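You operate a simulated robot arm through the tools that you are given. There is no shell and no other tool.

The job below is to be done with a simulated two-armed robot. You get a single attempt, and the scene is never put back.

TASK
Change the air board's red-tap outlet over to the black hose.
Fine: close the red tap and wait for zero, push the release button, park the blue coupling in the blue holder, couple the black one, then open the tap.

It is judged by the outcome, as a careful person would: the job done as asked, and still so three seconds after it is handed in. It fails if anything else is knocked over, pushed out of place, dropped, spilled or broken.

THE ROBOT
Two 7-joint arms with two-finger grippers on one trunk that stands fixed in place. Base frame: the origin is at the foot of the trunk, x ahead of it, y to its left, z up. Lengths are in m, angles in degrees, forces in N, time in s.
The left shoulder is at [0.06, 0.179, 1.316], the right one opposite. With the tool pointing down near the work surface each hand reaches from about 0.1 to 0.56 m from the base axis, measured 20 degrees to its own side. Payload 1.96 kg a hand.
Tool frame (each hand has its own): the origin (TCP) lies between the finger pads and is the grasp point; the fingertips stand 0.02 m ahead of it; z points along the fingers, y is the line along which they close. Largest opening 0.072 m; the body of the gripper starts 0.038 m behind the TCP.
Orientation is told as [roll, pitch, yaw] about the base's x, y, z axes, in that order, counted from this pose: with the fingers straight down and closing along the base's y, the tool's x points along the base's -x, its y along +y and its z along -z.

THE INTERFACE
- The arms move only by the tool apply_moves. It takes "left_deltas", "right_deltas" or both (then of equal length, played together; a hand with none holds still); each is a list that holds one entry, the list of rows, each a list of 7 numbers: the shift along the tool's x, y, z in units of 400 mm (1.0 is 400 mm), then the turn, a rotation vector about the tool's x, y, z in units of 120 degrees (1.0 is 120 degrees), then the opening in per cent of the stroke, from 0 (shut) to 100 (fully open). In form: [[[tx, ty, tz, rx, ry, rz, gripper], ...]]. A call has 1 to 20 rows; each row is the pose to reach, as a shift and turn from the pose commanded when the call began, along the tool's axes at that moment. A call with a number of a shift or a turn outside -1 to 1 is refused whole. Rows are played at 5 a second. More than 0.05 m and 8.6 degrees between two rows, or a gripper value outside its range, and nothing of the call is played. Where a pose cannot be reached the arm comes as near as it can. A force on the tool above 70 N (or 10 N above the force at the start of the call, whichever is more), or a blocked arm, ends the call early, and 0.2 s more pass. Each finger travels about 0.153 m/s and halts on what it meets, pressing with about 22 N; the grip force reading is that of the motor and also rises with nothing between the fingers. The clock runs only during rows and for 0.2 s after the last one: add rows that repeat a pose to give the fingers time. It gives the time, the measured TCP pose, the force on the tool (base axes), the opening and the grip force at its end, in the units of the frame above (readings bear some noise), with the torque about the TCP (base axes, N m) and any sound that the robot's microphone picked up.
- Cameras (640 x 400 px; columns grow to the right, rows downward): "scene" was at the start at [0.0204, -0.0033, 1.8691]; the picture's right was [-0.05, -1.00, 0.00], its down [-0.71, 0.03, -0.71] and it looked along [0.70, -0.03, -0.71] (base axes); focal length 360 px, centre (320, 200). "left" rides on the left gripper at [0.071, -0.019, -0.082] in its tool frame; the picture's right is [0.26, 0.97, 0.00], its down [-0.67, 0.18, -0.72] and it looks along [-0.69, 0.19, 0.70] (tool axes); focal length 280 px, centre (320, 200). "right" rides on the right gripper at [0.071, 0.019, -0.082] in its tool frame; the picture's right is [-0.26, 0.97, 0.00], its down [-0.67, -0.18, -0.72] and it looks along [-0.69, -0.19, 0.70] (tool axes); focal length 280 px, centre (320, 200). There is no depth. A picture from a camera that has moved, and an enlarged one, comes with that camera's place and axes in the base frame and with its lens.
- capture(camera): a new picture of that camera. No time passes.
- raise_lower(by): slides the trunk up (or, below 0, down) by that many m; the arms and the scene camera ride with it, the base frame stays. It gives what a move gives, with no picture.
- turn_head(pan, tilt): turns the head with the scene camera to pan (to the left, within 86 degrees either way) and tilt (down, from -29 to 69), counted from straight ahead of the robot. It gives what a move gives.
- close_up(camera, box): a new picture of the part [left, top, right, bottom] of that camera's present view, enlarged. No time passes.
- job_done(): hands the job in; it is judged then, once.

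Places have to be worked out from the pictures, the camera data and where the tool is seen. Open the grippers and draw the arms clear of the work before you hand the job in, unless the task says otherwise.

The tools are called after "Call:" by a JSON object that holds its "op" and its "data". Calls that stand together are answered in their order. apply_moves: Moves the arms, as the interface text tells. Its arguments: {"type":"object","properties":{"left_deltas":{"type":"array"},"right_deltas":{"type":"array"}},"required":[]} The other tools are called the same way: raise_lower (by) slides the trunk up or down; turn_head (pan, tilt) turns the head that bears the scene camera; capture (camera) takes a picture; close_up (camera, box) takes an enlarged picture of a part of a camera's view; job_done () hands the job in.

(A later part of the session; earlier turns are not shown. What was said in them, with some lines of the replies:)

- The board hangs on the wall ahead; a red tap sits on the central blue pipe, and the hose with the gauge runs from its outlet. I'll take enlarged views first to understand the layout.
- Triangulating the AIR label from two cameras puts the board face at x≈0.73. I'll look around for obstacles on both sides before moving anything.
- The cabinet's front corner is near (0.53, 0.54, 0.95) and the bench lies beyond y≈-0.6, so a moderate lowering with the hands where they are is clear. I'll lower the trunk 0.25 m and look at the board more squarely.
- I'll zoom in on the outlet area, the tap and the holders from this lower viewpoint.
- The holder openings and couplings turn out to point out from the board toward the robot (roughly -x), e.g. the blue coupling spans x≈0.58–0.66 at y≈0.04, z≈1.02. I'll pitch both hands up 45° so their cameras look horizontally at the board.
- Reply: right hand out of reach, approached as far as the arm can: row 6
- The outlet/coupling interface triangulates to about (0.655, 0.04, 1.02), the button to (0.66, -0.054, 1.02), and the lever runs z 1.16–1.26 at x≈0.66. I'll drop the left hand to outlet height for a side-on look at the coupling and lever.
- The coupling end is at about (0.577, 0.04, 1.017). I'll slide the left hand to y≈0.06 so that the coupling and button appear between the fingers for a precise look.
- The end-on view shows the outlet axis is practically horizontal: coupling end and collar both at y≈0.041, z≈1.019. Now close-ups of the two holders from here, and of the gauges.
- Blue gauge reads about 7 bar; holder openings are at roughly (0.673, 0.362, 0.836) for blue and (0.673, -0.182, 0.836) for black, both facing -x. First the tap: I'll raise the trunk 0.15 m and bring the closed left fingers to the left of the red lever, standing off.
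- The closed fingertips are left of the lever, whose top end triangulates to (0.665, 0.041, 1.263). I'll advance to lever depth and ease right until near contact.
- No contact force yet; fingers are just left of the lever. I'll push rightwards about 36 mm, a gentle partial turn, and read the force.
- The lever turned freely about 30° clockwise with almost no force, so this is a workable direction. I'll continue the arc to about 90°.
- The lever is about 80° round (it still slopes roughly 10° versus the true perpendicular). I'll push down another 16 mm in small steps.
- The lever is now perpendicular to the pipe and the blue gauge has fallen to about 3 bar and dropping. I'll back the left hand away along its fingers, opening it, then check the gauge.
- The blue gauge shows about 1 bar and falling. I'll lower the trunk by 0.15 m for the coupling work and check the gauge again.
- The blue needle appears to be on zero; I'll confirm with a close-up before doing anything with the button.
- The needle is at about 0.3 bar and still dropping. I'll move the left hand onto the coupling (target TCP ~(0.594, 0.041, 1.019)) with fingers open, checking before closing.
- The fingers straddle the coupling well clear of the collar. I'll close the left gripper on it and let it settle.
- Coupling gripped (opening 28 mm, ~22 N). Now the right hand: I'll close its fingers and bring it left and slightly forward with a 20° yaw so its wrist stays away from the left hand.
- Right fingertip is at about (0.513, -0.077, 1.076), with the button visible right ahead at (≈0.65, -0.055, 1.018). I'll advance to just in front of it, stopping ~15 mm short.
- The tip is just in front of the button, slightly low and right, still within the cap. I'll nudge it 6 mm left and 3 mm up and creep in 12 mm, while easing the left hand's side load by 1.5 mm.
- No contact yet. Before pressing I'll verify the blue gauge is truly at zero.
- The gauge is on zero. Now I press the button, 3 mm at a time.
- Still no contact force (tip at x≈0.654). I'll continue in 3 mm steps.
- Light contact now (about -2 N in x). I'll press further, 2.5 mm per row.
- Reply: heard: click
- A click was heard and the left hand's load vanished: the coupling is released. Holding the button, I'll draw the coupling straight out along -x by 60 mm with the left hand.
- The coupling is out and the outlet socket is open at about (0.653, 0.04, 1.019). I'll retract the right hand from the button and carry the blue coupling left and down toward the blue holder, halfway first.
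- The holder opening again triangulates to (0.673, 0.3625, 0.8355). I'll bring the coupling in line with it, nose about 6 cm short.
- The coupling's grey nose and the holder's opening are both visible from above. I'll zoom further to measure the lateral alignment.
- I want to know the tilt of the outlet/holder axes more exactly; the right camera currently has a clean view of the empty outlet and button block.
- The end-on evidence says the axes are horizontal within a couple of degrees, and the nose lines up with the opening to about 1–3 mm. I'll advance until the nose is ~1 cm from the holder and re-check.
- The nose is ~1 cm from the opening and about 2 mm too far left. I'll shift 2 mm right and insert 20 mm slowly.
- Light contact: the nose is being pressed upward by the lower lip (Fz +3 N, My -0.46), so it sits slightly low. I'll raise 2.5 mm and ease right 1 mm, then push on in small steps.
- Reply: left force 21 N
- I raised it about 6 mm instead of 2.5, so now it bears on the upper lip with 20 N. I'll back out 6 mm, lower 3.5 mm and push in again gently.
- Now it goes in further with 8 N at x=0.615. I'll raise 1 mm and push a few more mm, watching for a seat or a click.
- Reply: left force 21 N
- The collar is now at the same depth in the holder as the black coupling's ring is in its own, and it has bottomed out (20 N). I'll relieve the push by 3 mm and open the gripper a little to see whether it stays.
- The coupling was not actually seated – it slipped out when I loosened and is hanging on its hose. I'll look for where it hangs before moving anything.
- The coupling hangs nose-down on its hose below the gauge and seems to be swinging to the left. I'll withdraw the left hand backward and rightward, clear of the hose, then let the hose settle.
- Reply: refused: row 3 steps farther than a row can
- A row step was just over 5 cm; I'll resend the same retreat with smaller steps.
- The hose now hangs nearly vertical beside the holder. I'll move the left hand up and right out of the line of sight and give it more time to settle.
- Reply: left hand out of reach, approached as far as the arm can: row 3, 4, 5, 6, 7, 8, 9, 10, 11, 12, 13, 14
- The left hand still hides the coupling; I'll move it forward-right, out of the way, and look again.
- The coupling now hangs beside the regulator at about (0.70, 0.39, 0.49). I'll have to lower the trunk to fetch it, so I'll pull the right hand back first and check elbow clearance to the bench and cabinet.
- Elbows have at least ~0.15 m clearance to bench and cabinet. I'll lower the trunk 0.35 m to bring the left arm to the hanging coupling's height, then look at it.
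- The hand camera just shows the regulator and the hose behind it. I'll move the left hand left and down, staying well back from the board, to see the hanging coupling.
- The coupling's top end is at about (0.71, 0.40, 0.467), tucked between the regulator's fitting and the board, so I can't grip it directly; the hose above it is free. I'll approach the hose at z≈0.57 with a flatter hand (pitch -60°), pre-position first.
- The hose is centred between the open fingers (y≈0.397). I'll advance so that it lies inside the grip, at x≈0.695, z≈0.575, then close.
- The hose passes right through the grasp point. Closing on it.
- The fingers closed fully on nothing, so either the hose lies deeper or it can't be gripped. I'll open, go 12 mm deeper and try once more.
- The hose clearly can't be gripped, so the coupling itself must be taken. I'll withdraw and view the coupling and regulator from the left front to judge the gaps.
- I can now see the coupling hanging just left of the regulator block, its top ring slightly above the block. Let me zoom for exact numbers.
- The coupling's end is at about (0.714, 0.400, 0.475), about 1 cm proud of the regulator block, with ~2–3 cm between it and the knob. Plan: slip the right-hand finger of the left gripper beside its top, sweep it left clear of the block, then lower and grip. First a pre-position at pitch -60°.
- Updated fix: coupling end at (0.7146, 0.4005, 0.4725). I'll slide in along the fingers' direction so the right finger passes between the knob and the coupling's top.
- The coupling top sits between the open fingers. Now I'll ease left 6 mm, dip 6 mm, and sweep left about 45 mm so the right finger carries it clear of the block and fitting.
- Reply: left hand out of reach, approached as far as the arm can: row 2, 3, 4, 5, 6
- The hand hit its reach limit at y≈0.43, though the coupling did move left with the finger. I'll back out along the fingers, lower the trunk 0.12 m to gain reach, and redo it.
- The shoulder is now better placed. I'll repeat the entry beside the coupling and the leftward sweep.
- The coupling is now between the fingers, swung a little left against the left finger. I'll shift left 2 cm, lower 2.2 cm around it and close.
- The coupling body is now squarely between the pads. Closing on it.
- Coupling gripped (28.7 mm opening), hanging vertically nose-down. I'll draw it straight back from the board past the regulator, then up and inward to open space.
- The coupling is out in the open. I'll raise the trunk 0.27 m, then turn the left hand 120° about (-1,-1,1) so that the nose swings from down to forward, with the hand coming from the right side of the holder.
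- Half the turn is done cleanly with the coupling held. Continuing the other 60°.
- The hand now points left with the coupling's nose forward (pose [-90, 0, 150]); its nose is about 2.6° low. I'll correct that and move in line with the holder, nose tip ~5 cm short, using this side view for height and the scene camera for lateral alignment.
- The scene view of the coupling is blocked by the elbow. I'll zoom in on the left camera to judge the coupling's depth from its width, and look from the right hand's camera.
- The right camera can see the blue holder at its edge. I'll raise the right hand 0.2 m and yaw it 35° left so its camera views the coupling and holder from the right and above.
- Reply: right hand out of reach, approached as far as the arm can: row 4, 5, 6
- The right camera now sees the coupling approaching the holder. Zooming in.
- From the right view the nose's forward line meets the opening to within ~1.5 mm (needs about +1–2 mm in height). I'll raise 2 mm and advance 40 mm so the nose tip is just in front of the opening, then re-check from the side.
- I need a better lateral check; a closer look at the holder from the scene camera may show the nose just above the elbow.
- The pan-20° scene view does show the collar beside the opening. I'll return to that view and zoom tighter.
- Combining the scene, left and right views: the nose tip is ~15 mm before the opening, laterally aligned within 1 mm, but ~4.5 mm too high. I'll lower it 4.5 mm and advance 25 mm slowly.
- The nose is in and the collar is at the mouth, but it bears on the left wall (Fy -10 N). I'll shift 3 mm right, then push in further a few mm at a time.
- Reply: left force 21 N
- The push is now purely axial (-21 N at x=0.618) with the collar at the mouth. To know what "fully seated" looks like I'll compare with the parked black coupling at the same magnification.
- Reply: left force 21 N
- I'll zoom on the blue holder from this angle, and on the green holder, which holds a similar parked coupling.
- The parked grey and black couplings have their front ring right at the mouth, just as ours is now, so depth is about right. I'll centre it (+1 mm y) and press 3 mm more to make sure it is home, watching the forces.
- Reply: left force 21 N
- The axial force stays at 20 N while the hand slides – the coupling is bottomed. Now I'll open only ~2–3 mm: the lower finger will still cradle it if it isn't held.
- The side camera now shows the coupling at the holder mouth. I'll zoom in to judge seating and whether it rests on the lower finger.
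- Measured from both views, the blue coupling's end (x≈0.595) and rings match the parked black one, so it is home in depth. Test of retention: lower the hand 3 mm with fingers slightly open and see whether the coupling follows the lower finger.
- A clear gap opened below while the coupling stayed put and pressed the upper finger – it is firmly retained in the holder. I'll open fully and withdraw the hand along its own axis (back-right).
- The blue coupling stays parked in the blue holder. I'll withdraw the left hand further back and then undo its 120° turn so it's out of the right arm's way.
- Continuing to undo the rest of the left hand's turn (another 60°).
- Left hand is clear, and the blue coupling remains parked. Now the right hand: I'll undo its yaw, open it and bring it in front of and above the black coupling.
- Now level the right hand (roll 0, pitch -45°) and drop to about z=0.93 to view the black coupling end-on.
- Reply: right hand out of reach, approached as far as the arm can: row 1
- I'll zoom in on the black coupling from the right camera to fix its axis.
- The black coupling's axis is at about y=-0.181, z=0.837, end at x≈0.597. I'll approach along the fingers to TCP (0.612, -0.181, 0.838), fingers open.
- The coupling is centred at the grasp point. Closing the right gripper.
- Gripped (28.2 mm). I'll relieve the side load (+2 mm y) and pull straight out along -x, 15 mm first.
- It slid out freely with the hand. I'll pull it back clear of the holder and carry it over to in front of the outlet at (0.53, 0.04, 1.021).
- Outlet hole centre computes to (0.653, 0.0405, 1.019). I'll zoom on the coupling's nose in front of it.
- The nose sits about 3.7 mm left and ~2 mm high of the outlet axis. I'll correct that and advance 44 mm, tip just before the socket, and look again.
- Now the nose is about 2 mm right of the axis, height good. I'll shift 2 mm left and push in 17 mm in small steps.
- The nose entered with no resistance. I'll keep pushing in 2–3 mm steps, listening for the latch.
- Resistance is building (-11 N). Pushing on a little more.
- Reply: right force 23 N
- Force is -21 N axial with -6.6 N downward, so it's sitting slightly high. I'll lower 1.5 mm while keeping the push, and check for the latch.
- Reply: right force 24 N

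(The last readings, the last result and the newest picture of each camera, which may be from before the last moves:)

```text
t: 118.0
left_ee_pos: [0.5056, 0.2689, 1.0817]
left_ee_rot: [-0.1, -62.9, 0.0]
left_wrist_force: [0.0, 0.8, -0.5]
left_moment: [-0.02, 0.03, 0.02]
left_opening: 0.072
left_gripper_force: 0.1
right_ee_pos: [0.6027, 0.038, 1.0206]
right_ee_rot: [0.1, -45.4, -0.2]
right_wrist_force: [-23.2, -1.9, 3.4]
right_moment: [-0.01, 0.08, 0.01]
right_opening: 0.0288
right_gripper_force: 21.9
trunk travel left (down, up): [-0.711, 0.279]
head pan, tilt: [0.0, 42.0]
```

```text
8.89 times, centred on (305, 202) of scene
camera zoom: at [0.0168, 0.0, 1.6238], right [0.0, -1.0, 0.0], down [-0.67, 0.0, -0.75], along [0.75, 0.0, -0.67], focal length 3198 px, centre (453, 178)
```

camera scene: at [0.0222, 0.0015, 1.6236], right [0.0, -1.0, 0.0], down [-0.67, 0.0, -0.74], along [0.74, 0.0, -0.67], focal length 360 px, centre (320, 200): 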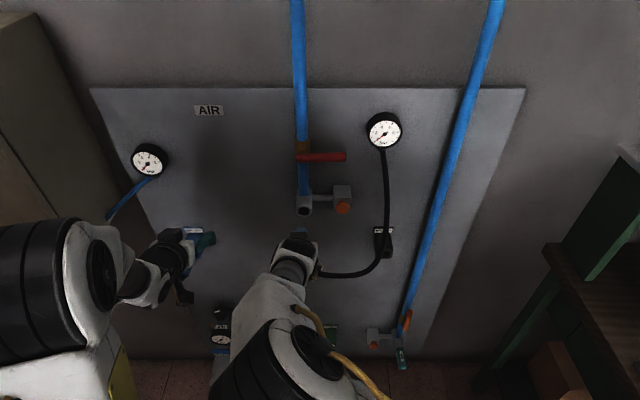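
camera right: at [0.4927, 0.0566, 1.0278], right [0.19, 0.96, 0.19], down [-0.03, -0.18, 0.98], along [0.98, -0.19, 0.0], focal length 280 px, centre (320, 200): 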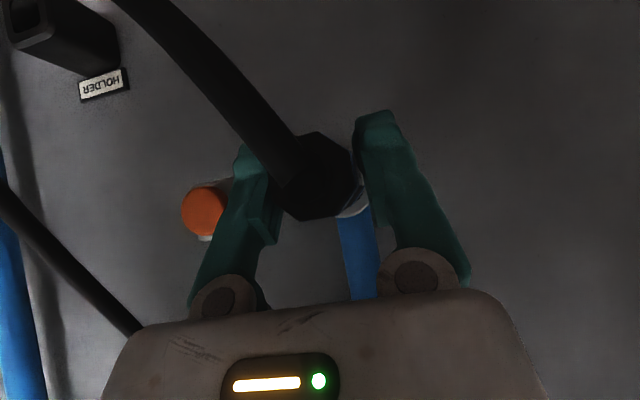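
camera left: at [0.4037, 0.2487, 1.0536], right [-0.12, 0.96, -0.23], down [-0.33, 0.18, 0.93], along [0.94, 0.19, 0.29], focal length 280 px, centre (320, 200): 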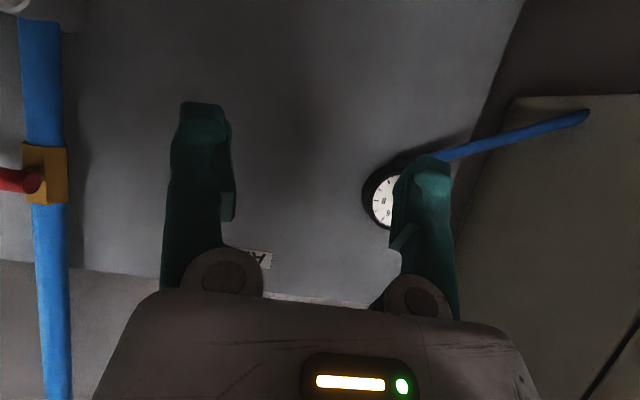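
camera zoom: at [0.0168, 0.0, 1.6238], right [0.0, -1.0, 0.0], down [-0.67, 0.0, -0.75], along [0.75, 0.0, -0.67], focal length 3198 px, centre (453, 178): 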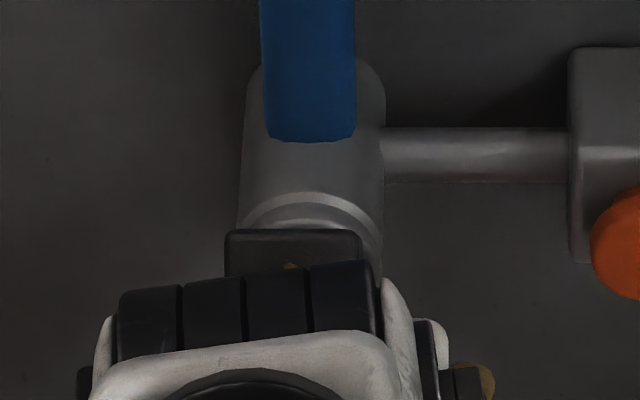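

The hand is now slipping along the coupling at ~22 N, so friction limits my push. Pushing on, the coupling's tail will come to bear on the palm, giving a firmer push; I'll advance 12 mm more in small steps, listening for the click.

Call:
{"op": "apply_moves", "data": {"right_deltas": [[[-0.0053, 0, 0.0053, 0, 0, 0, 0], [-0.0106, 0, 0.0106, 0, 0, 0, 0], [-0.0159, 0, 0.0159, 0, 0, 0, 0], [-0.0212, 0, 0.0212, 0, 0, 0, 0]]]}}

Call:
{"op": "capture", "data": {"camera": "right"}}

```text
t: 119.0
left_ee_pos: [0.5066, 0.2687, 1.0806]
left_ee_rot: [0.0, -62.7, 0.1]
left_wrist_force: [-0.7, 0.2, 0.0]
left_moment: [0.04, 0.02, 0.02]
left_opening: 0.0719
left_gripper_force: 0.0
right_ee_pos: [0.617, 0.0375, 1.0212]
right_ee_rot: [0.0, -45.2, -0.1]
right_wrist_force: [-22.5, 0.1, -1.3]
right_moment: [-0.02, 0.17, 0.0]
right_opening: 0.0291
right_gripper_force: 21.8
trunk travel left (down, up): [-0.711, 0.279]
head pan, tilt: [0.0, 42.0]
```

```text
taken
camera right: at [0.5078, 0.0569, 1.0275], right [0.19, 0.96, 0.19], down [-0.03, -0.18, 0.98], along [0.98, -0.19, 0.0], focal length 280 px, centre (320, 200)
```

right: 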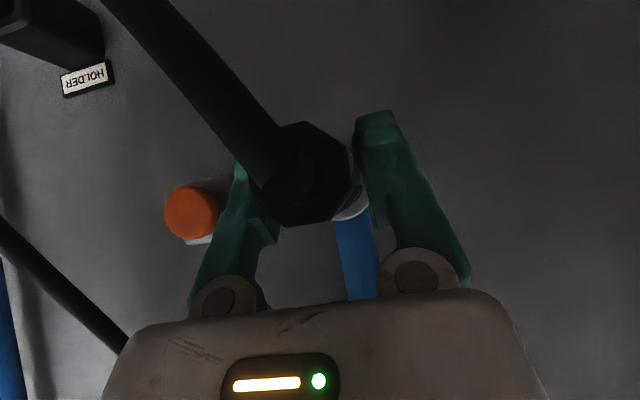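

Still sliding at 22 N; the tail should now be nearly at the palm. I'll go another 6–8 mm, watching for the force to rise.

Call:
{"op": "apply_moves", "data": {"right_deltas": [[[-0.0044, 0, 0.0044, 0, 0, 0, 0], [-0.0088, 0, 0.0088, 0, 0, 0, 0], [-0.0115, 0, 0.0115, 0, 0, 0, 0]]]}}

Call:
{"op": "capture", "data": {"camera": "right"}}

Call:
{"op": "close_up", "data": {"camera": "scene", "box": [270, 180, 340, 240]}}

```text
t: 119.8
left_ee_pos: [0.5053, 0.269, 1.082]
left_ee_rot: [-0.1, -62.8, 0.2]
left_wrist_force: [0.0, -0.1, 0.4]
left_moment: [-0.03, -0.02, -0.01]
left_opening: 0.072
left_gripper_force: 0.0
right_ee_pos: [0.622, 0.0384, 1.0202]
right_ee_rot: [0.1, -45.3, -0.1]
right_wrist_force: [-23.2, 2.8, -1.8]
right_moment: [0.02, 0.15, 0.09]
right_opening: 0.0286
right_gripper_force: 22.0
trunk travel left (down, up): [-0.711, 0.279]
head pan, tilt: [0.0, 42.0]
```

```text
taken
camera right: at [0.5134, 0.0569, 1.0277], right [0.18, 0.96, 0.19], down [-0.03, -0.18, 0.98], along [0.98, -0.19, 0.0], focal length 280 px, centre (320, 200)
```

right: 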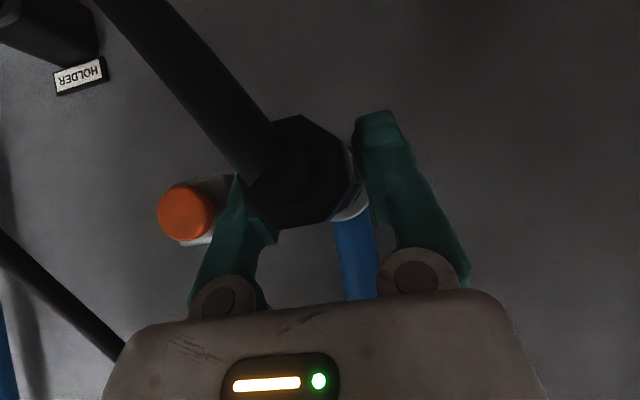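

```text
6.67 times, centred on (305, 210) of scene
camera zoom: at [0.0174, 0.0011, 1.6237], right [0.0, -1.0, 0.0], down [-0.67, 0.0, -0.75], along [0.75, 0.0, -0.67], focal length 2399 px, centre (420, 133)
```

zoom: 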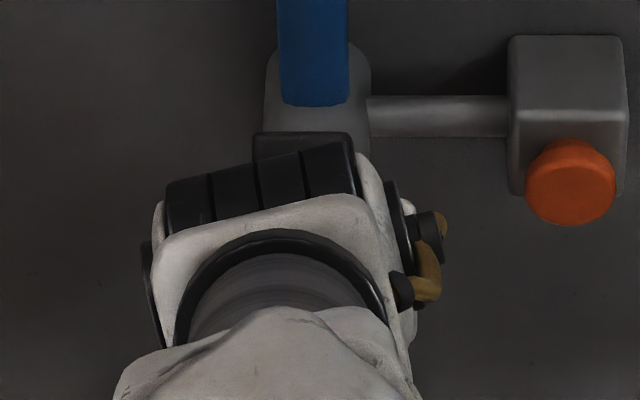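

Still sliding. I'll take one more 5 mm (fingertips stay 5 mm short of the outlet face) to bring the palm onto the tail.

Call:
{"op": "apply_moves", "data": {"right_deltas": [[[-0.0035, 0, 0.0035, 0, 0, 0, 0], [-0.007, 0, 0.007, 0, 0, 0, 0], [-0.0097, 0, 0.0097, 0, 0, 0, 0]]]}}

Call:
{"op": "capture", "data": {"camera": "right"}}

```text
t: 120.6
left_ee_pos: [0.5054, 0.269, 1.0813]
left_ee_rot: [-0.1, -62.7, 0.3]
left_wrist_force: [-0.5, -0.7, 0.0]
left_moment: [0.0, -0.02, 0.02]
left_opening: 0.072
left_gripper_force: 0.1
right_ee_pos: [0.6268, 0.0378, 1.0209]
right_ee_rot: [0.1, -45.3, -0.1]
right_wrist_force: [-22.6, 1.6, -0.3]
right_moment: [0.01, 0.17, 0.06]
right_opening: 0.0291
right_gripper_force: 22.6
trunk travel left (down, up): [-0.711, 0.279]
head pan, tilt: [0.0, 42.0]
```

```text
taken
camera right: at [0.5185, 0.0571, 1.0277], right [0.18, 0.96, 0.19], down [-0.03, -0.18, 0.98], along [0.98, -0.19, 0.0], focal length 280 px, centre (320, 200)
```

right: 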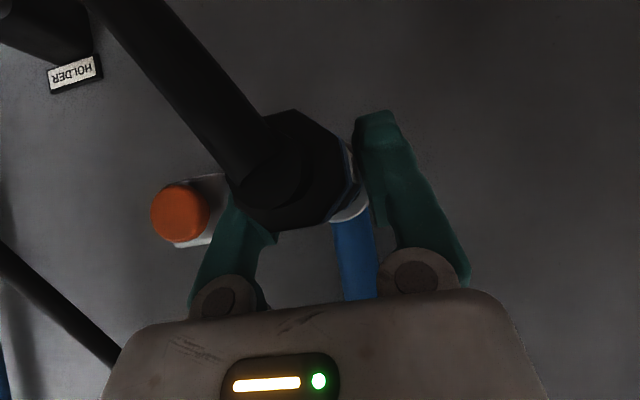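

The coupling's tail hasn't moved (x≈0.58). I'll pause pushing and use the free left hand's camera to see the joint from the left side: yaw it 50° to the right.

Call:
{"op": "apply_moves", "data": {"left_deltas": [[[0, 0, 0, 0.0529, 0, 0.0274, 100], [0, 0, 0, 0.1057, 0, 0.0548, 100], [0, 0, 0, 0.1586, 0, 0.0822, 100], [0, 0, 0, 0.2114, 0, 0.1095, 100], [0, 0, 0, 0.2643, 0, 0.1369, 100], [0, 0, 0, 0.3171, 0, 0.1643, 100], [0, 0, 0, 0.37, 0, 0.1917, 100]]]}}

Call:
{"op": "capture", "data": {"camera": "left"}}

```text
t: 122.2
left_ee_pos: [0.5057, 0.2687, 1.0799]
left_ee_rot: [0.2, -62.8, -50.4]
left_wrist_force: [0.1, -0.1, -0.1]
left_moment: [-0.01, -0.02, 0.03]
left_opening: 0.0721
left_gripper_force: 0.1
right_ee_pos: [0.6268, 0.039, 1.0192]
right_ee_rot: [0.0, -45.2, -0.2]
right_wrist_force: [-19.5, 2.0, 3.6]
right_moment: [0.01, 0.13, 0.07]
right_opening: 0.0285
right_gripper_force: 22.2
trunk travel left (down, up): [-0.711, 0.279]
head pan, tilt: [0.0, 42.0]
```

```text
taken
camera left: at [0.4228, 0.3367, 1.0549], right [0.66, 0.71, -0.23], down [-0.07, 0.37, 0.93], along [0.74, -0.6, 0.29], focal length 280 px, centre (320, 200)
```

left: 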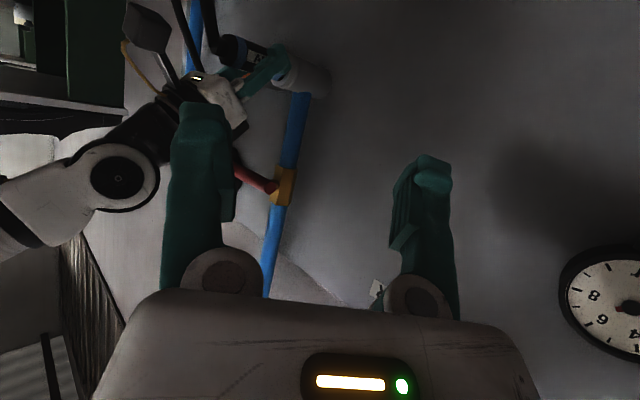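

Call:
{"op": "close_up", "data": {"camera": "left", "box": [190, 20, 350, 120]}}

```text
4.00 times, centred on (270, 70) of left
camera zoom: at [0.4228, 0.3367, 1.0549], right [0.66, 0.71, -0.23], down [-0.07, 0.37, 0.93], along [0.74, -0.6, 0.29], focal length 1122 px, centre (520, 720)
```

zoom: 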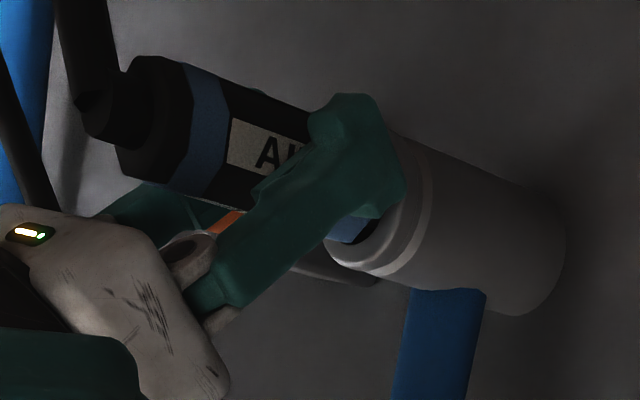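

From the side, the coupling is in line with the outlet and its ring is right at the outlet's rim; its end is at x≈0.58, as the blue one's was. It may already be engaged, so I'll do a gentle pull test of 8 mm and see whether it follows the hand.

Call:
{"op": "apply_moves", "data": {"right_deltas": [[[0.0053, 0, -0.0053, 0, 0, 0, 0], [0.0106, 0, -0.0106, 0, 0, 0, 0], [0.0141, 0, -0.0141, 0, 0, 0, 0], [0.0177, 0, -0.0177, 0, 0, 0, 0]]]}}

Call:
{"op": "close_up", "data": {"camera": "left", "box": [190, 20, 350, 120]}}

```text
t: 123.2
left_ee_pos: [0.5098, 0.2694, 1.0787]
left_ee_rot: [-0.2, -62.5, -49.7]
left_wrist_force: [0.2, 0.2, -0.3]
left_moment: [0.0, 0.01, 0.0]
left_opening: 0.0721
left_gripper_force: 0.1
right_ee_pos: [0.6239, 0.0389, 1.018]
right_ee_rot: [0.0, -45.2, -0.1]
right_wrist_force: [16.9, 5.5, 11.8]
right_moment: [0.05, -0.32, 0.1]
right_opening: 0.0288
right_gripper_force: 21.9
trunk travel left (down, up): [-0.711, 0.279]
head pan, tilt: [0.0, 42.0]
```

```text
4.00 times, centred on (270, 70) of left
camera zoom: at [0.428, 0.3369, 1.0527], right [0.66, 0.71, -0.23], down [-0.07, 0.37, 0.93], along [0.75, -0.6, 0.29], focal length 1122 px, centre (520, 720)
```

zoom: 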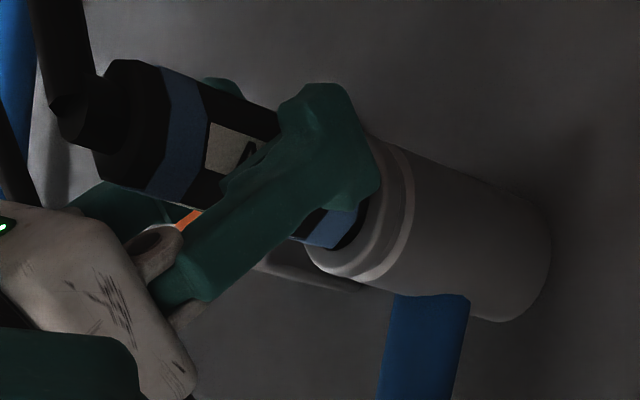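

Pulling now gives +17 N with the coupling not following – it is being held by the outlet. I'll pull 5 mm more to be sure it is locked and not just tight.

Call:
{"op": "apply_moves", "data": {"right_deltas": [[[0.0044, 0, -0.0044, 0, 0, 0, 0], [0.0088, 0, -0.0088, 0, 0, 0, 0], [0.0133, 0, -0.0133, 0, 0, 0, 0]]]}}

Call:
{"op": "close_up", "data": {"camera": "left", "box": [190, 20, 350, 120]}}

```text
t: 124.0
left_ee_pos: [0.5146, 0.2687, 1.0762]
left_ee_rot: [-0.5, -62.5, -49.5]
left_wrist_force: [-0.3, 0.0, -0.3]
left_moment: [-0.01, -0.05, 0.0]
left_opening: 0.0721
left_gripper_force: 0.0
right_ee_pos: [0.6189, 0.0379, 1.014]
right_ee_rot: [-0.1, -44.8, 0.0]
right_wrist_force: [23.2, 3.8, -15.7]
right_moment: [-0.03, 0.16, 0.06]
right_opening: 0.0249
right_gripper_force: 21.8
trunk travel left (down, up): [-0.711, 0.279]
head pan, tilt: [0.0, 42.0]
```

```text
4.00 times, centred on (270, 70) of left
camera zoom: at [0.4316, 0.3367, 1.0507], right [0.66, 0.71, -0.24], down [-0.06, 0.37, 0.93], along [0.75, -0.6, 0.29], focal length 1122 px, centre (520, 720)
```

zoom: 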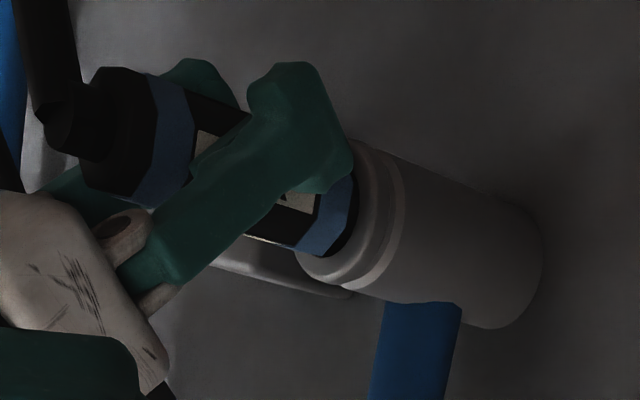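

The coupling stays put while the fingers slip along it at 23 N – it is locked in the outlet. I'll open the right gripper and back away along the fingers.

Call:
{"op": "apply_moves", "data": {"right_deltas": [[[0, 0, 0, 0, 0, 0, 50], [0, 0, 0, 0, 0, 0, 80], [0, 0, 0, 0, 0, 0, 100], [0, 0, 0, 0, 0, 0, 100]]]}}

Call:
{"op": "close_up", "data": {"camera": "left", "box": [190, 20, 350, 120]}}

```text
t: 125.0
left_ee_pos: [0.5104, 0.2667, 1.0794]
left_ee_rot: [0.0, -62.6, -49.8]
left_wrist_force: [0.7, -1.0, -0.1]
left_moment: [-0.01, -0.01, -0.04]
left_opening: 0.072
left_gripper_force: 0.0
right_ee_pos: [0.613, 0.0378, 1.019]
right_ee_rot: [0.1, -45.1, -0.1]
right_wrist_force: [0.4, -0.5, -0.6]
right_moment: [0.01, 0.04, 0.0]
right_opening: 0.0719
right_gripper_force: 0.0
trunk travel left (down, up): [-0.711, 0.279]
head pan, tilt: [0.0, 42.0]
```

```text
4.00 times, centred on (270, 70) of left
camera zoom: at [0.4269, 0.3362, 1.0532], right [0.66, 0.71, -0.23], down [-0.07, 0.37, 0.93], along [0.75, -0.6, 0.29], focal length 1122 px, centre (520, 720)
```

zoom: 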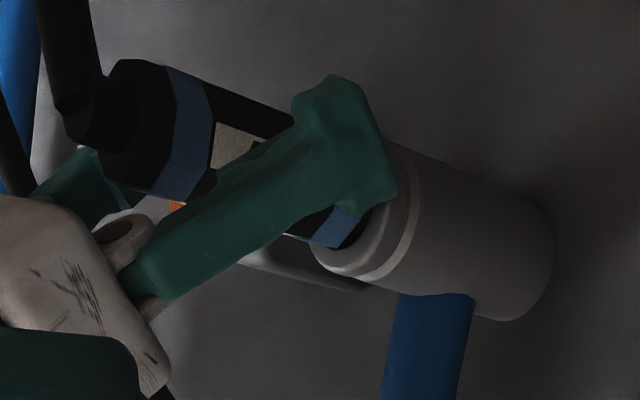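

It holds on its own. Withdrawing the right hand back and up along the fingers.

Call:
{"op": "apply_moves", "data": {"right_deltas": [[[0, 0, -0.06, 0, 0, 0, 100], [0, 0, -0.13, 0, 0, 0, 100], [0, 0, -0.2, 0, 0, 0, 100], [0, -0.05, -0.27, 0, 0, 0, 100]]]}}

Call:
{"op": "close_up", "data": {"camera": "left", "box": [190, 20, 350, 120]}}

Call:
{"op": "capture", "data": {"camera": "right"}}

Call:
{"op": "capture", "data": {"camera": "scene"}}

```text
t: 126.0
left_ee_pos: [0.5085, 0.2666, 1.0806]
left_ee_rot: [0.3, -62.6, -50.2]
left_wrist_force: [-1.1, -0.3, -0.1]
left_moment: [0.0, 0.0, 0.01]
left_opening: 0.0719
left_gripper_force: 0.0
right_ee_pos: [0.5355, 0.0166, 1.0945]
right_ee_rot: [0.2, -45.1, -0.2]
right_wrist_force: [0.5, 0.8, 0.0]
right_moment: [0.0, -0.03, 0.01]
right_opening: 0.0718
right_gripper_force: 0.0
trunk travel left (down, up): [-0.711, 0.279]
head pan, tilt: [0.0, 42.0]
```

```text
4.00 times, centred on (270, 70) of left
camera zoom: at [0.4255, 0.335, 1.0543], right [0.66, 0.71, -0.23], down [-0.07, 0.37, 0.93], along [0.75, -0.6, 0.29], focal length 1122 px, centre (520, 720)
```

zoom: 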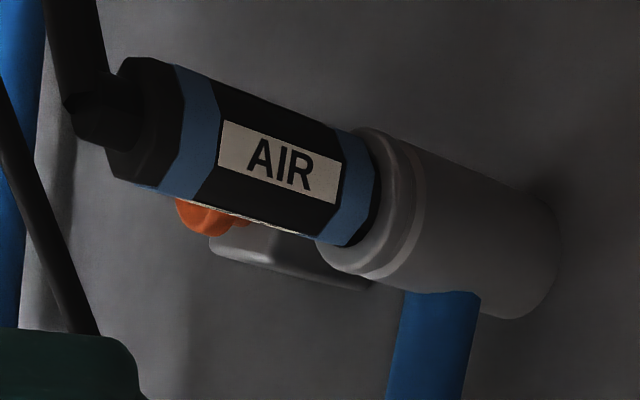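

```text
taken
camera right: at [0.427, 0.0352, 1.1015], right [0.19, 0.96, 0.19], down [-0.03, -0.19, 0.98], along [0.98, -0.19, 0.0], focal length 280 px, centre (320, 200)
```

right: 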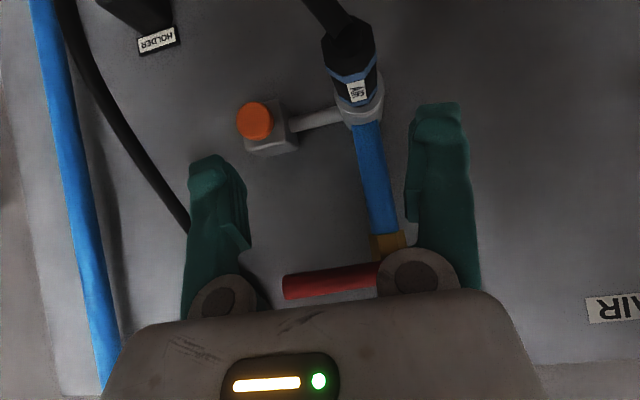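

```text
taken
camera scene: at [0.0216, -0.0013, 1.6236], right [0.0, -1.0, 0.0], down [-0.67, 0.0, -0.74], along [0.74, 0.0, -0.67], focal length 360 px, centre (320, 200)
```

scene: 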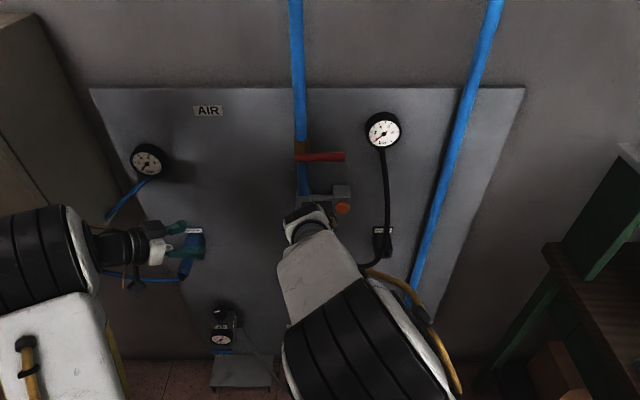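

The black coupling is fully home in the outlet. Next the tap: I'll close the right fingers, flatten the hand to pitch -75°, and bring it in front of and below the lever's right part.

Call:
{"op": "apply_moves", "data": {"right_deltas": [[[-0.02, -0.025, -0.004, 0, -0.05, 0, 60], [-0.042, -0.047, -0.008, 0, -0.1, 0, 30], [-0.064, -0.07, -0.012, 0, -0.15, 0, 0], [-0.085, -0.093, -0.016, 0, -0.2, 0, 0], [-0.106, -0.1165, -0.0194, 0, -0.25, 0, 0], [-0.106, -0.1165, -0.0194, 0, -0.25, 0, 0]]]}}

Call:
{"op": "capture", "data": {"camera": "right"}}

Call:
{"op": "capture", "data": {"camera": "scene"}}

```text
t: 127.4
left_ee_pos: [0.5098, 0.2678, 1.0801]
left_ee_rot: [0.0, -62.6, -50.1]
left_wrist_force: [-0.6, -0.1, 0.2]
left_moment: [0.0, -0.04, 0.02]
left_opening: 0.072
left_gripper_force: 0.1
right_ee_pos: [0.561, -0.0294, 1.1295]
right_ee_rot: [0.2, -75.2, -0.2]
right_wrist_force: [-0.1, 0.8, -1.0]
right_moment: [0.02, 0.02, -0.01]
right_opening: 0.0001
right_gripper_force: 21.6
trunk travel left (down, up): [-0.711, 0.279]
head pan, tilt: [0.0, 42.0]
```

```text
taken
camera right: at [0.4635, -0.0106, 1.0816], right [0.07, 0.96, 0.25], down [-0.52, -0.18, 0.83], along [0.85, -0.19, 0.49], focal length 280 px, centre (320, 200)
```

right: 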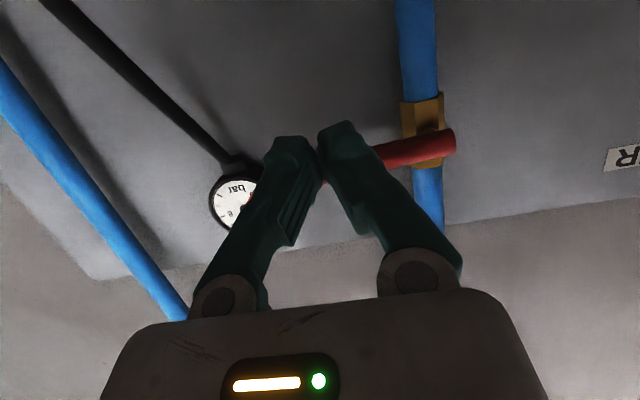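

```text
taken
camera scene: at [0.0227, 0.0005, 1.6236], right [0.0, -1.0, 0.0], down [-0.67, 0.0, -0.74], along [0.74, 0.0, -0.67], focal length 360 px, centre (320, 200)
```

scene: 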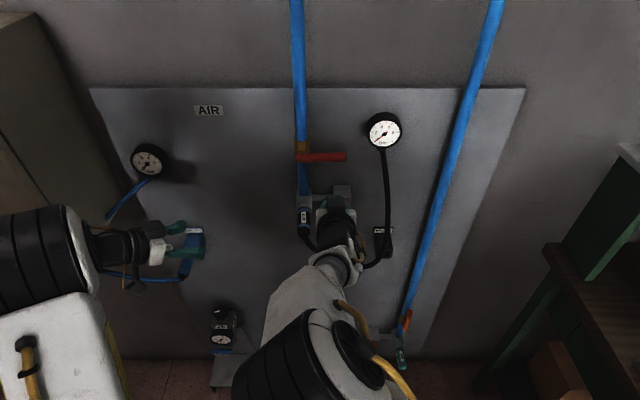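

The lever is just ahead and above the fingertips. I'll advance under it to x≈0.648, z≈1.138.

Call:
{"op": "apply_moves", "data": {"right_deltas": [[[-0.02, 0.004, 0.06, 0, 0, 0, 0], [-0.045, 0.008, 0.13, 0, 0, 0, 0], [-0.0768, 0.011, 0.2046, 0, 0, 0, 0]]]}}

Call:
{"op": "capture", "data": {"camera": "right"}}

Call:
{"op": "close_up", "data": {"camera": "scene", "box": [270, 120, 390, 220]}}

```text
t: 128.2
left_ee_pos: [0.5107, 0.2689, 1.0792]
left_ee_rot: [-0.1, -62.5, -49.8]
left_wrist_force: [0.6, 0.1, -0.2]
left_moment: [-0.02, 0.02, 0.01]
left_opening: 0.0719
left_gripper_force: 0.1
right_ee_pos: [0.6499, -0.0244, 1.1376]
right_ee_rot: [0.1, -75.1, -0.1]
right_wrist_force: [0.6, 1.1, 0.0]
right_moment: [0.0, 0.01, -0.03]
right_opening: 0.0
right_gripper_force: 22.2
trunk travel left (down, up): [-0.711, 0.279]
head pan, tilt: [0.0, 42.0]
```

```text
taken
camera right: at [0.5524, -0.0067, 1.0893], right [0.07, 0.96, 0.25], down [-0.52, -0.18, 0.84], along [0.85, -0.19, 0.49], focal length 280 px, centre (320, 200)
```

right: 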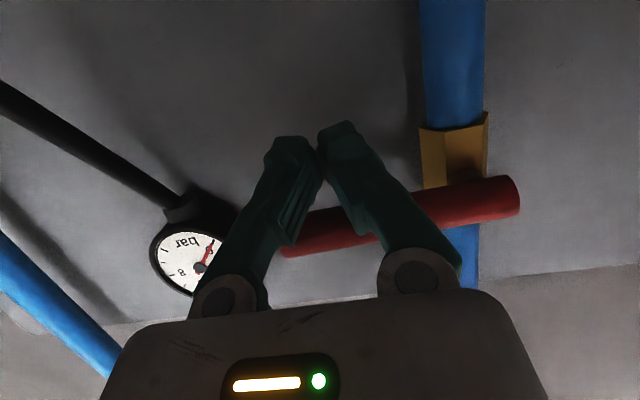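

```text
4.00 times, centred on (330, 170) of scene
camera zoom: at [0.0243, 0.0003, 1.6236], right [0.0, -1.0, 0.0], down [-0.67, 0.0, -0.74], along [0.74, 0.0, -0.67], focal length 1439 px, centre (280, 320)
```

zoom: 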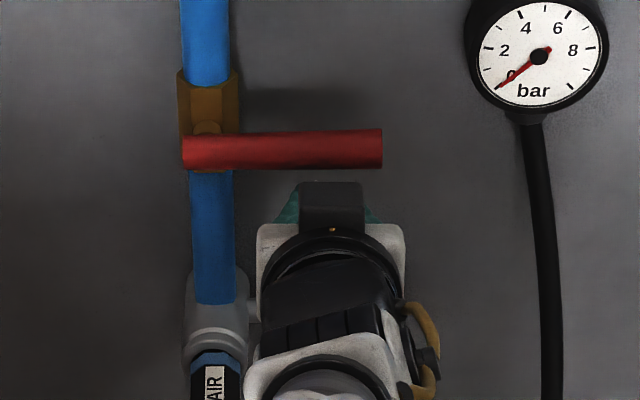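

Fingers are below the lever's outer part with no contact. I'll lift along the arc to about 60° first.

Call:
{"op": "apply_moves", "data": {"right_deltas": [[[-0.0242, 0, -0.0065, 0, 0, 0, 0], [-0.0444, 0, -0.0119, 0, 0, 0, 0], [-0.0652, -0.004, -0.0175, 0, 0, 0, 0], [-0.0869, -0.0075, -0.0233, 0, 0, 0, 0], [-0.1087, -0.006, -0.0291, 0, 0, 0, 0], [-0.1304, -0.005, -0.035, 0, 0, 0, 0]]]}}

Call:
{"op": "close_up", "data": {"camera": "scene", "box": [270, 110, 430, 230]}}

Call:
{"op": "capture", "data": {"camera": "right"}}

```text
t: 129.6
left_ee_pos: [0.5089, 0.268, 1.0802]
left_ee_rot: [-0.1, -62.5, -49.9]
left_wrist_force: [0.4, 0.5, -0.2]
left_moment: [0.0, -0.04, 0.02]
left_opening: 0.0719
left_gripper_force: 0.1
right_ee_pos: [0.6473, -0.0267, 1.193]
right_ee_rot: [0.2, -75.2, -0.2]
right_wrist_force: [-0.6, 0.5, -0.6]
right_moment: [0.0, -0.01, -0.01]
right_opening: 0.0003
right_gripper_force: 22.4
trunk travel left (down, up): [-0.711, 0.279]
head pan, tilt: [0.0, 42.0]
```

```text
3.33 times, centred on (350, 170) of scene
camera zoom: at [0.0228, 0.0003, 1.6236], right [0.0, -1.0, 0.0], down [-0.67, 0.0, -0.74], along [0.74, 0.0, -0.67], focal length 1199 px, centre (220, 300)
```

zoom: 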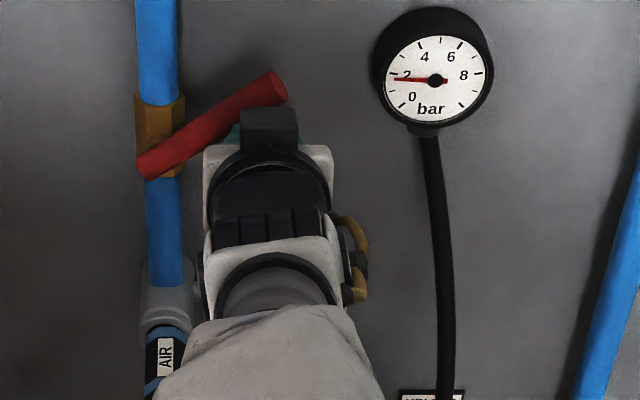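

```text
taken
camera right: at [0.5507, -0.0086, 1.1452], right [0.07, 0.96, 0.25], down [-0.52, -0.18, 0.84], along [0.85, -0.19, 0.49], focal length 280 px, centre (320, 200)
```

right: 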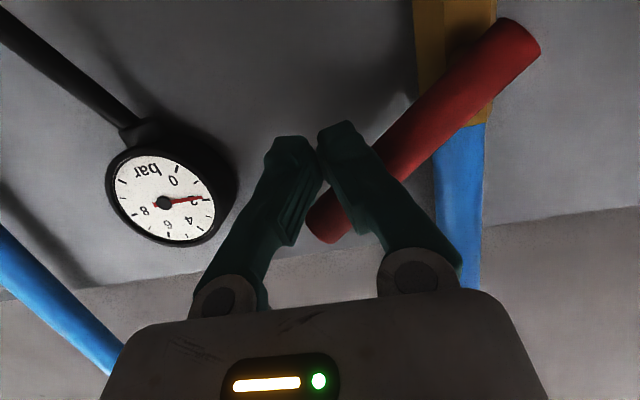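

The black gauge is already rising (2 bar) – the joint is live. I'll carry the lever on to vertical.

Call:
{"op": "apply_moves", "data": {"right_deltas": [[[-0.0217, 0.0075, -0.0058, 0, 0, 0, 0], [-0.0411, 0.0145, -0.011, 0, 0, 0, 0], [-0.0604, 0.026, -0.0162, 0, 0, 0, 0], [-0.077, 0.0395, -0.0207, 0, 0, 0, 0], [-0.0918, 0.055, -0.0246, 0, 0, 0, 0], [-0.1055, 0.0733, -0.0283, 0, 0, 0, 0], [-0.1159, 0.0925, -0.0311, 0, 0, 0, 0], [-0.1246, 0.1135, -0.0334, 0, 0, 0, 0]]]}}

Call:
{"op": "close_up", "data": {"camera": "scene", "box": [270, 80, 430, 230]}}

Call:
{"op": "capture", "data": {"camera": "right"}}

```text
t: 131.4
left_ee_pos: [0.5096, 0.2659, 1.0798]
left_ee_rot: [0.1, -62.5, -50.0]
left_wrist_force: [-0.1, -0.3, 0.5]
left_moment: [0.0, -0.02, 0.03]
left_opening: 0.0719
left_gripper_force: 0.0
right_ee_pos: [0.6487, 0.0159, 1.2443]
right_ee_rot: [0.7, -75.0, -0.7]
right_wrist_force: [-1.3, -5.7, -2.7]
right_moment: [-0.03, 0.02, -0.08]
right_opening: 0.0
right_gripper_force: 22.0
trunk travel left (down, up): [-0.711, 0.279]
head pan, tilt: [0.0, 42.0]
```

```text
2.67 times, centred on (350, 155) of scene
camera zoom: at [0.0231, -0.0025, 1.6235], right [0.0, -1.0, 0.0], down [-0.67, 0.0, -0.74], along [0.74, 0.0, -0.67], focal length 960 px, centre (240, 320)
```

zoom: 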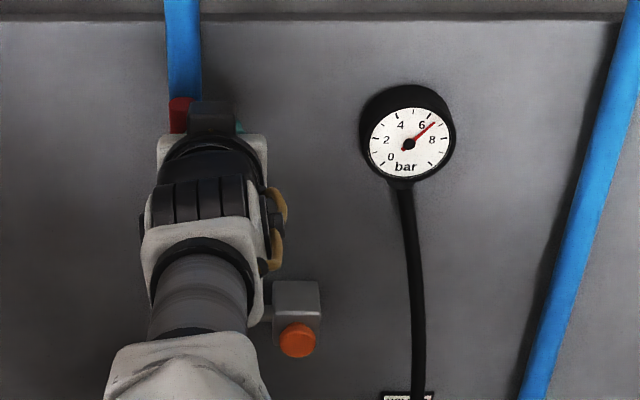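

```text
taken
camera right: at [0.5502, 0.0349, 1.1962], right [0.07, 0.96, 0.26], down [-0.52, -0.18, 0.84], along [0.85, -0.19, 0.49], focal length 280 px, centre (320, 200)
```

right: 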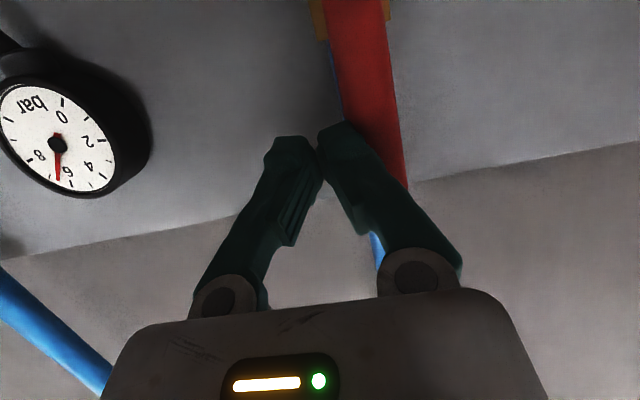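

The lever is vertical at its stop (−6 N) and the black gauge reads about 6.5–7 bar. I'll ease off and withdraw the right hand straight back, then take the arms clear.

Call:
{"op": "apply_moves", "data": {"right_deltas": [[[0, -0.03, 0, 0, 0, 0, 0], [0, -0.04, -0.06, 0, 0, 0, 0], [0, -0.06, -0.15, 0, 0.03, 0, 20], [0, -0.1, -0.24, 0, 0.08, 0, 60], [0, -0.16, -0.31, 0, 0.14, 0, 100], [0, -0.22, -0.36, 0, 0.2, 0, 100], [0, -0.28, -0.38, 0, 0.25, 0, 100]]], "left_deltas": [[[0, 0, -0.03, -0.0529, 0, -0.0274, 100], [0, 0, -0.05, -0.1057, 0, -0.0548, 100], [0, 0, -0.06, -0.1586, 0, -0.0822, 100], [0, 0, -0.06, -0.2114, 0, -0.1095, 100], [0, 0, -0.06, -0.2643, 0, -0.1369, 100], [0, 0, -0.06, -0.3171, 0, -0.1643, 100], [0, 0, -0.06, -0.37, 0, -0.1917, 100]]]}}

Call:
{"op": "capture", "data": {"camera": "scene"}}

Call:
{"op": "capture", "data": {"camera": "left"}}

Call:
{"op": "capture", "data": {"camera": "right"}}

```text
t: 133.0
left_ee_pos: [0.4957, 0.2838, 1.0912]
left_ee_rot: [0.1, -62.6, 0.0]
left_wrist_force: [-0.4, 0.3, 0.2]
left_moment: [0.0, -0.02, -0.02]
left_opening: 0.0719
left_gripper_force: 0.1
right_ee_pos: [0.5021, -0.0937, 1.2818]
right_ee_rot: [0.2, -44.9, -0.1]
right_wrist_force: [-0.1, 0.7, -0.6]
right_moment: [0.01, 0.01, 0.01]
right_opening: 0.0719
right_gripper_force: 0.1
trunk travel left (down, up): [-0.711, 0.279]
head pan, tilt: [0.0, 42.0]
```

```text
taken
camera scene: at [0.0231, -0.001, 1.6236], right [0.0, -1.0, 0.0], down [-0.67, 0.0, -0.74], along [0.74, 0.0, -0.67], focal length 360 px, centre (320, 200)
```

scene: 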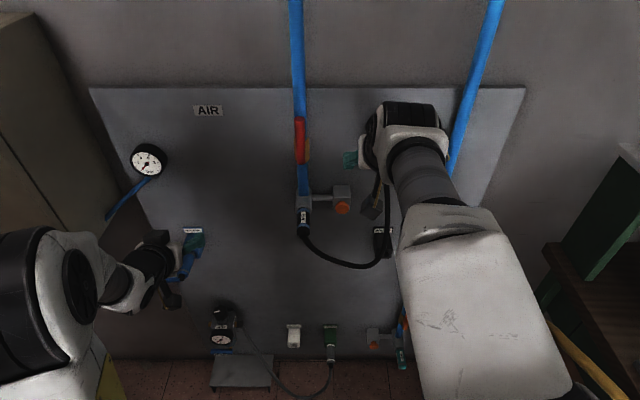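

```text
taken
camera left: at [0.3893, 0.2643, 1.0649], right [-0.12, 0.97, -0.23], down [-0.32, 0.18, 0.93], along [0.94, 0.19, 0.29], focal length 280 px, centre (320, 200)
```

left: 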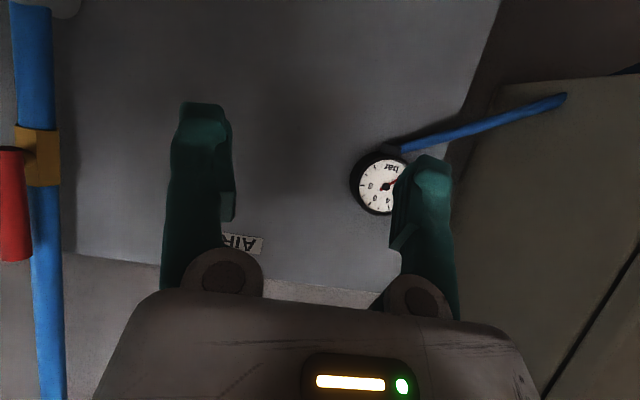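

```text
taken
camera right: at [0.3939, -0.0749, 1.2893], right [0.19, 0.96, 0.19], down [-0.03, -0.19, 0.98], along [0.98, -0.19, -0.01], focal length 280 px, centre (320, 200)
```

right: 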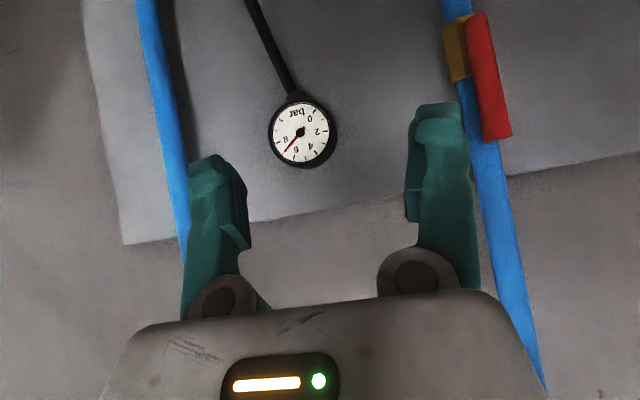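

Red lever is parallel to the pipe, black gauge ~7 bar. Final check close-ups: blue holder, outlet, gauges.

Call:
{"op": "close_up", "data": {"camera": "scene", "box": [110, 130, 230, 300]}}

Call:
{"op": "close_up", "data": {"camera": "scene", "box": [270, 100, 400, 280]}}

Call:
{"op": "close_up", "data": {"camera": "left", "box": [340, 130, 440, 220]}}

Call:
{"op": "close_up", "data": {"camera": "right", "box": [250, 80, 350, 180]}}

```text
2.35 times, centred on (170, 215) of scene
camera zoom: at [0.0231, -0.001, 1.6236], right [0.0, -1.0, 0.0], down [-0.67, 0.0, -0.74], along [0.74, 0.0, -0.67], focal length 847 px, centre (673, 165)
```

zoom: 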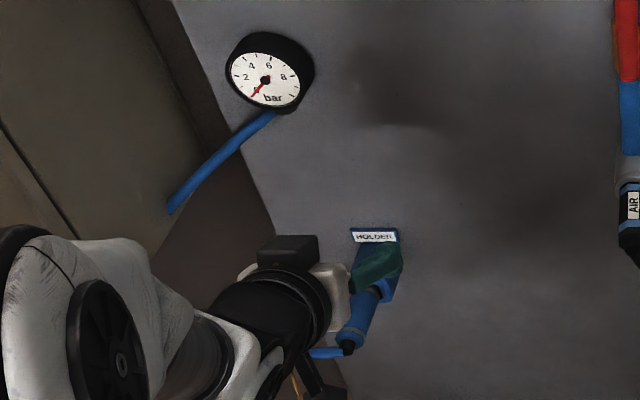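

```text
2.22 times, centred on (335, 190) of scene
camera zoom: at [0.0231, -0.001, 1.6236], right [0.0, -1.0, 0.0], down [-0.67, 0.0, -0.74], along [0.74, 0.0, -0.67], focal length 800 px, centre (287, 222)
```

zoom: 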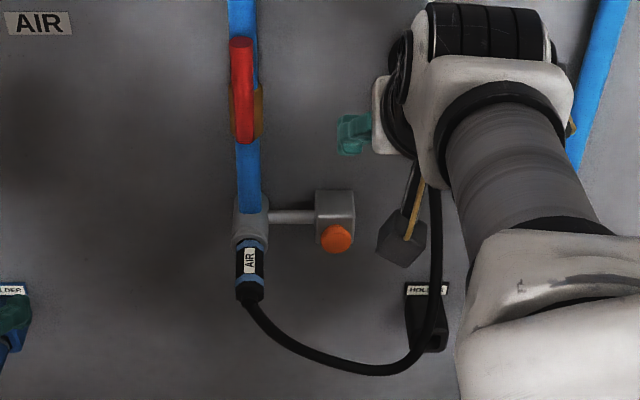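

```text
4.44 times, centred on (390, 175) of left
camera zoom: at [0.3893, 0.2643, 1.0649], right [-0.12, 0.97, -0.23], down [-0.32, 0.18, 0.93], along [0.94, 0.19, 0.29], focal length 1246 px, centre (9, 311)
```

zoom: 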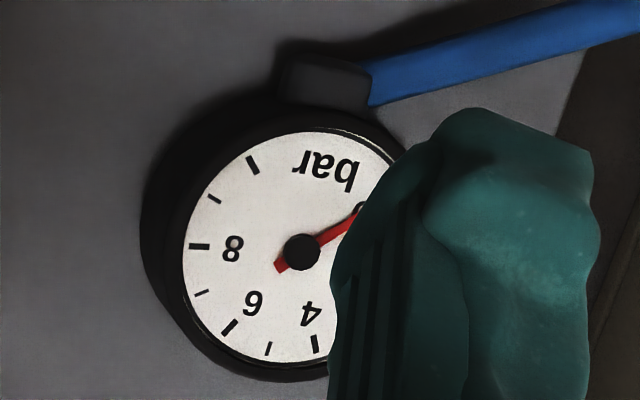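

```text
4.00 times, centred on (300, 130) of right
camera zoom: at [0.3939, -0.0749, 1.2893], right [0.19, 0.96, 0.19], down [-0.03, -0.19, 0.98], along [0.98, -0.19, -0.01], focal length 1122 px, centre (400, 480)
```

zoom: 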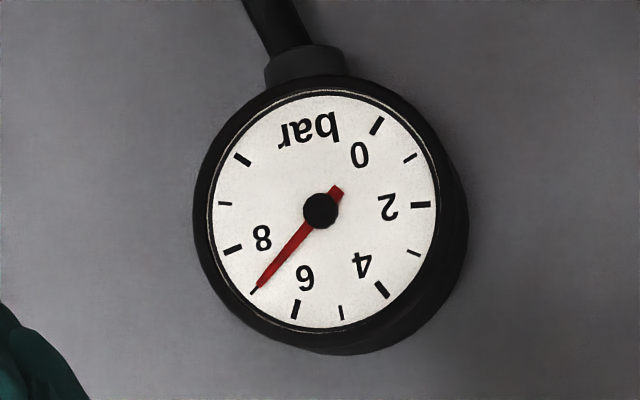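

Everything checks: black hose on the outlet at 7 bar, blue coupling parked with its gauge at zero, lever open. I'll draw both open hands a little further from the board before handing in.

Call:
{"op": "apply_moves", "data": {"left_deltas": [[[-0.06, 0, -0.06, 0, 0, 0, 100], [-0.12, 0, -0.12, 0, 0, 0, 100], [-0.1875, 0, -0.1816, 0, 0, 0, 100], [-0.1875, 0, -0.1816, 0, 0, 0, 100]]], "right_deltas": [[[0.012, -0.05, -0.047, 0, 0, 0, 100], [0.024, -0.1, -0.094, 0, 0, 0, 100], [0.0354, -0.15, -0.1414, 0, 0, 0, 100], [0.0354, -0.15, -0.1414, 0, 0, 0, 100]]]}}

Call:
{"op": "capture", "data": {"camera": "scene"}}

Call:
{"op": "close_up", "data": {"camera": "scene", "box": [150, 210, 230, 280]}}

```text
t: 134.0
left_ee_pos: [0.4653, 0.2857, 1.1898]
left_ee_rot: [0.1, -62.6, 0.0]
left_wrist_force: [0.5, -0.6, -0.9]
left_moment: [-0.01, 0.02, 0.02]
left_opening: 0.072
left_gripper_force: 0.1
right_ee_pos: [0.4524, -0.1536, 1.3101]
right_ee_rot: [0.0, -45.1, -0.2]
right_wrist_force: [0.1, -0.1, -0.4]
right_moment: [0.0, 0.01, 0.01]
right_opening: 0.0719
right_gripper_force: 0.0
trunk travel left (down, up): [-0.711, 0.279]
head pan, tilt: [0.0, 42.0]
```

```text
taken
camera scene: at [0.0237, 0.0004, 1.6236], right [0.0, -1.0, 0.0], down [-0.67, 0.0, -0.74], along [0.74, 0.0, -0.67], focal length 360 px, centre (320, 200)
```

scene: 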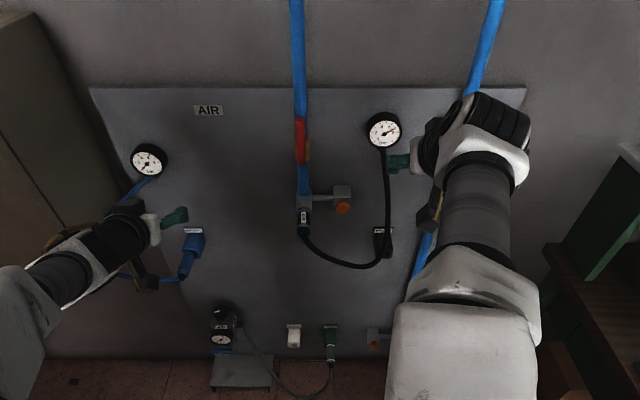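

```text
5.71 times, centred on (190, 245) of scene
camera zoom: at [0.0237, 0.0004, 1.6236], right [0.0, -1.0, 0.0], down [-0.67, 0.0, -0.74], along [0.74, 0.0, -0.67], focal length 2056 px, centre (1063, -57)
```

zoom: 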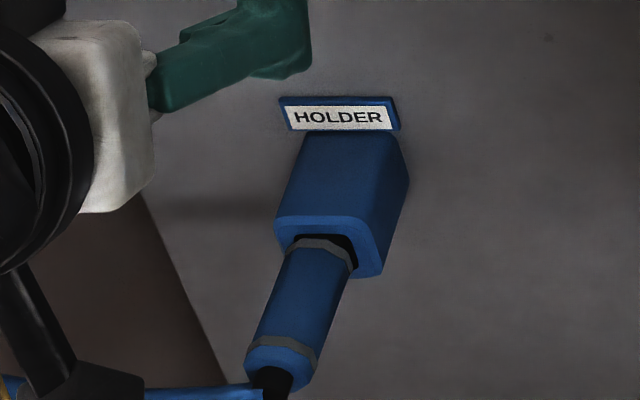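

The blue coupling sits straight in its holder and the black hose is pressurised on the red-tap outlet. Both hands are open and clear, and nothing else has moved, so I'm handing in the job.

Call:
{"op": "job_done", "data": {}}

```text
The job is handed in.
```

The red-tap outlet now feeds the black hose. The tap is open and the black gauge read 7 bar. The blue coupling is in the blue holder, and its gauge read zero.

**Blue coupling dropped:** The blue coupling slipped out the first time I let go of it at the holder. It fell and swung on its hose until it hung beside the regulator at the lower left. I fetched it and parked it properly, and nothing looked knocked or moved in the final views. A strict reading of "dropped" could still count against the job.

**No click on the black coupling:** I heard a click when the blue coupling was released, but none when the black one went in. I pulled on it with about 23 N and it stayed put. It then held pressure when I opened the tap, so I judged it locked.

The rest went in the order you gave. I closed the tap and waited for zero before pressing the release button. Both hands are open and clear of the board.
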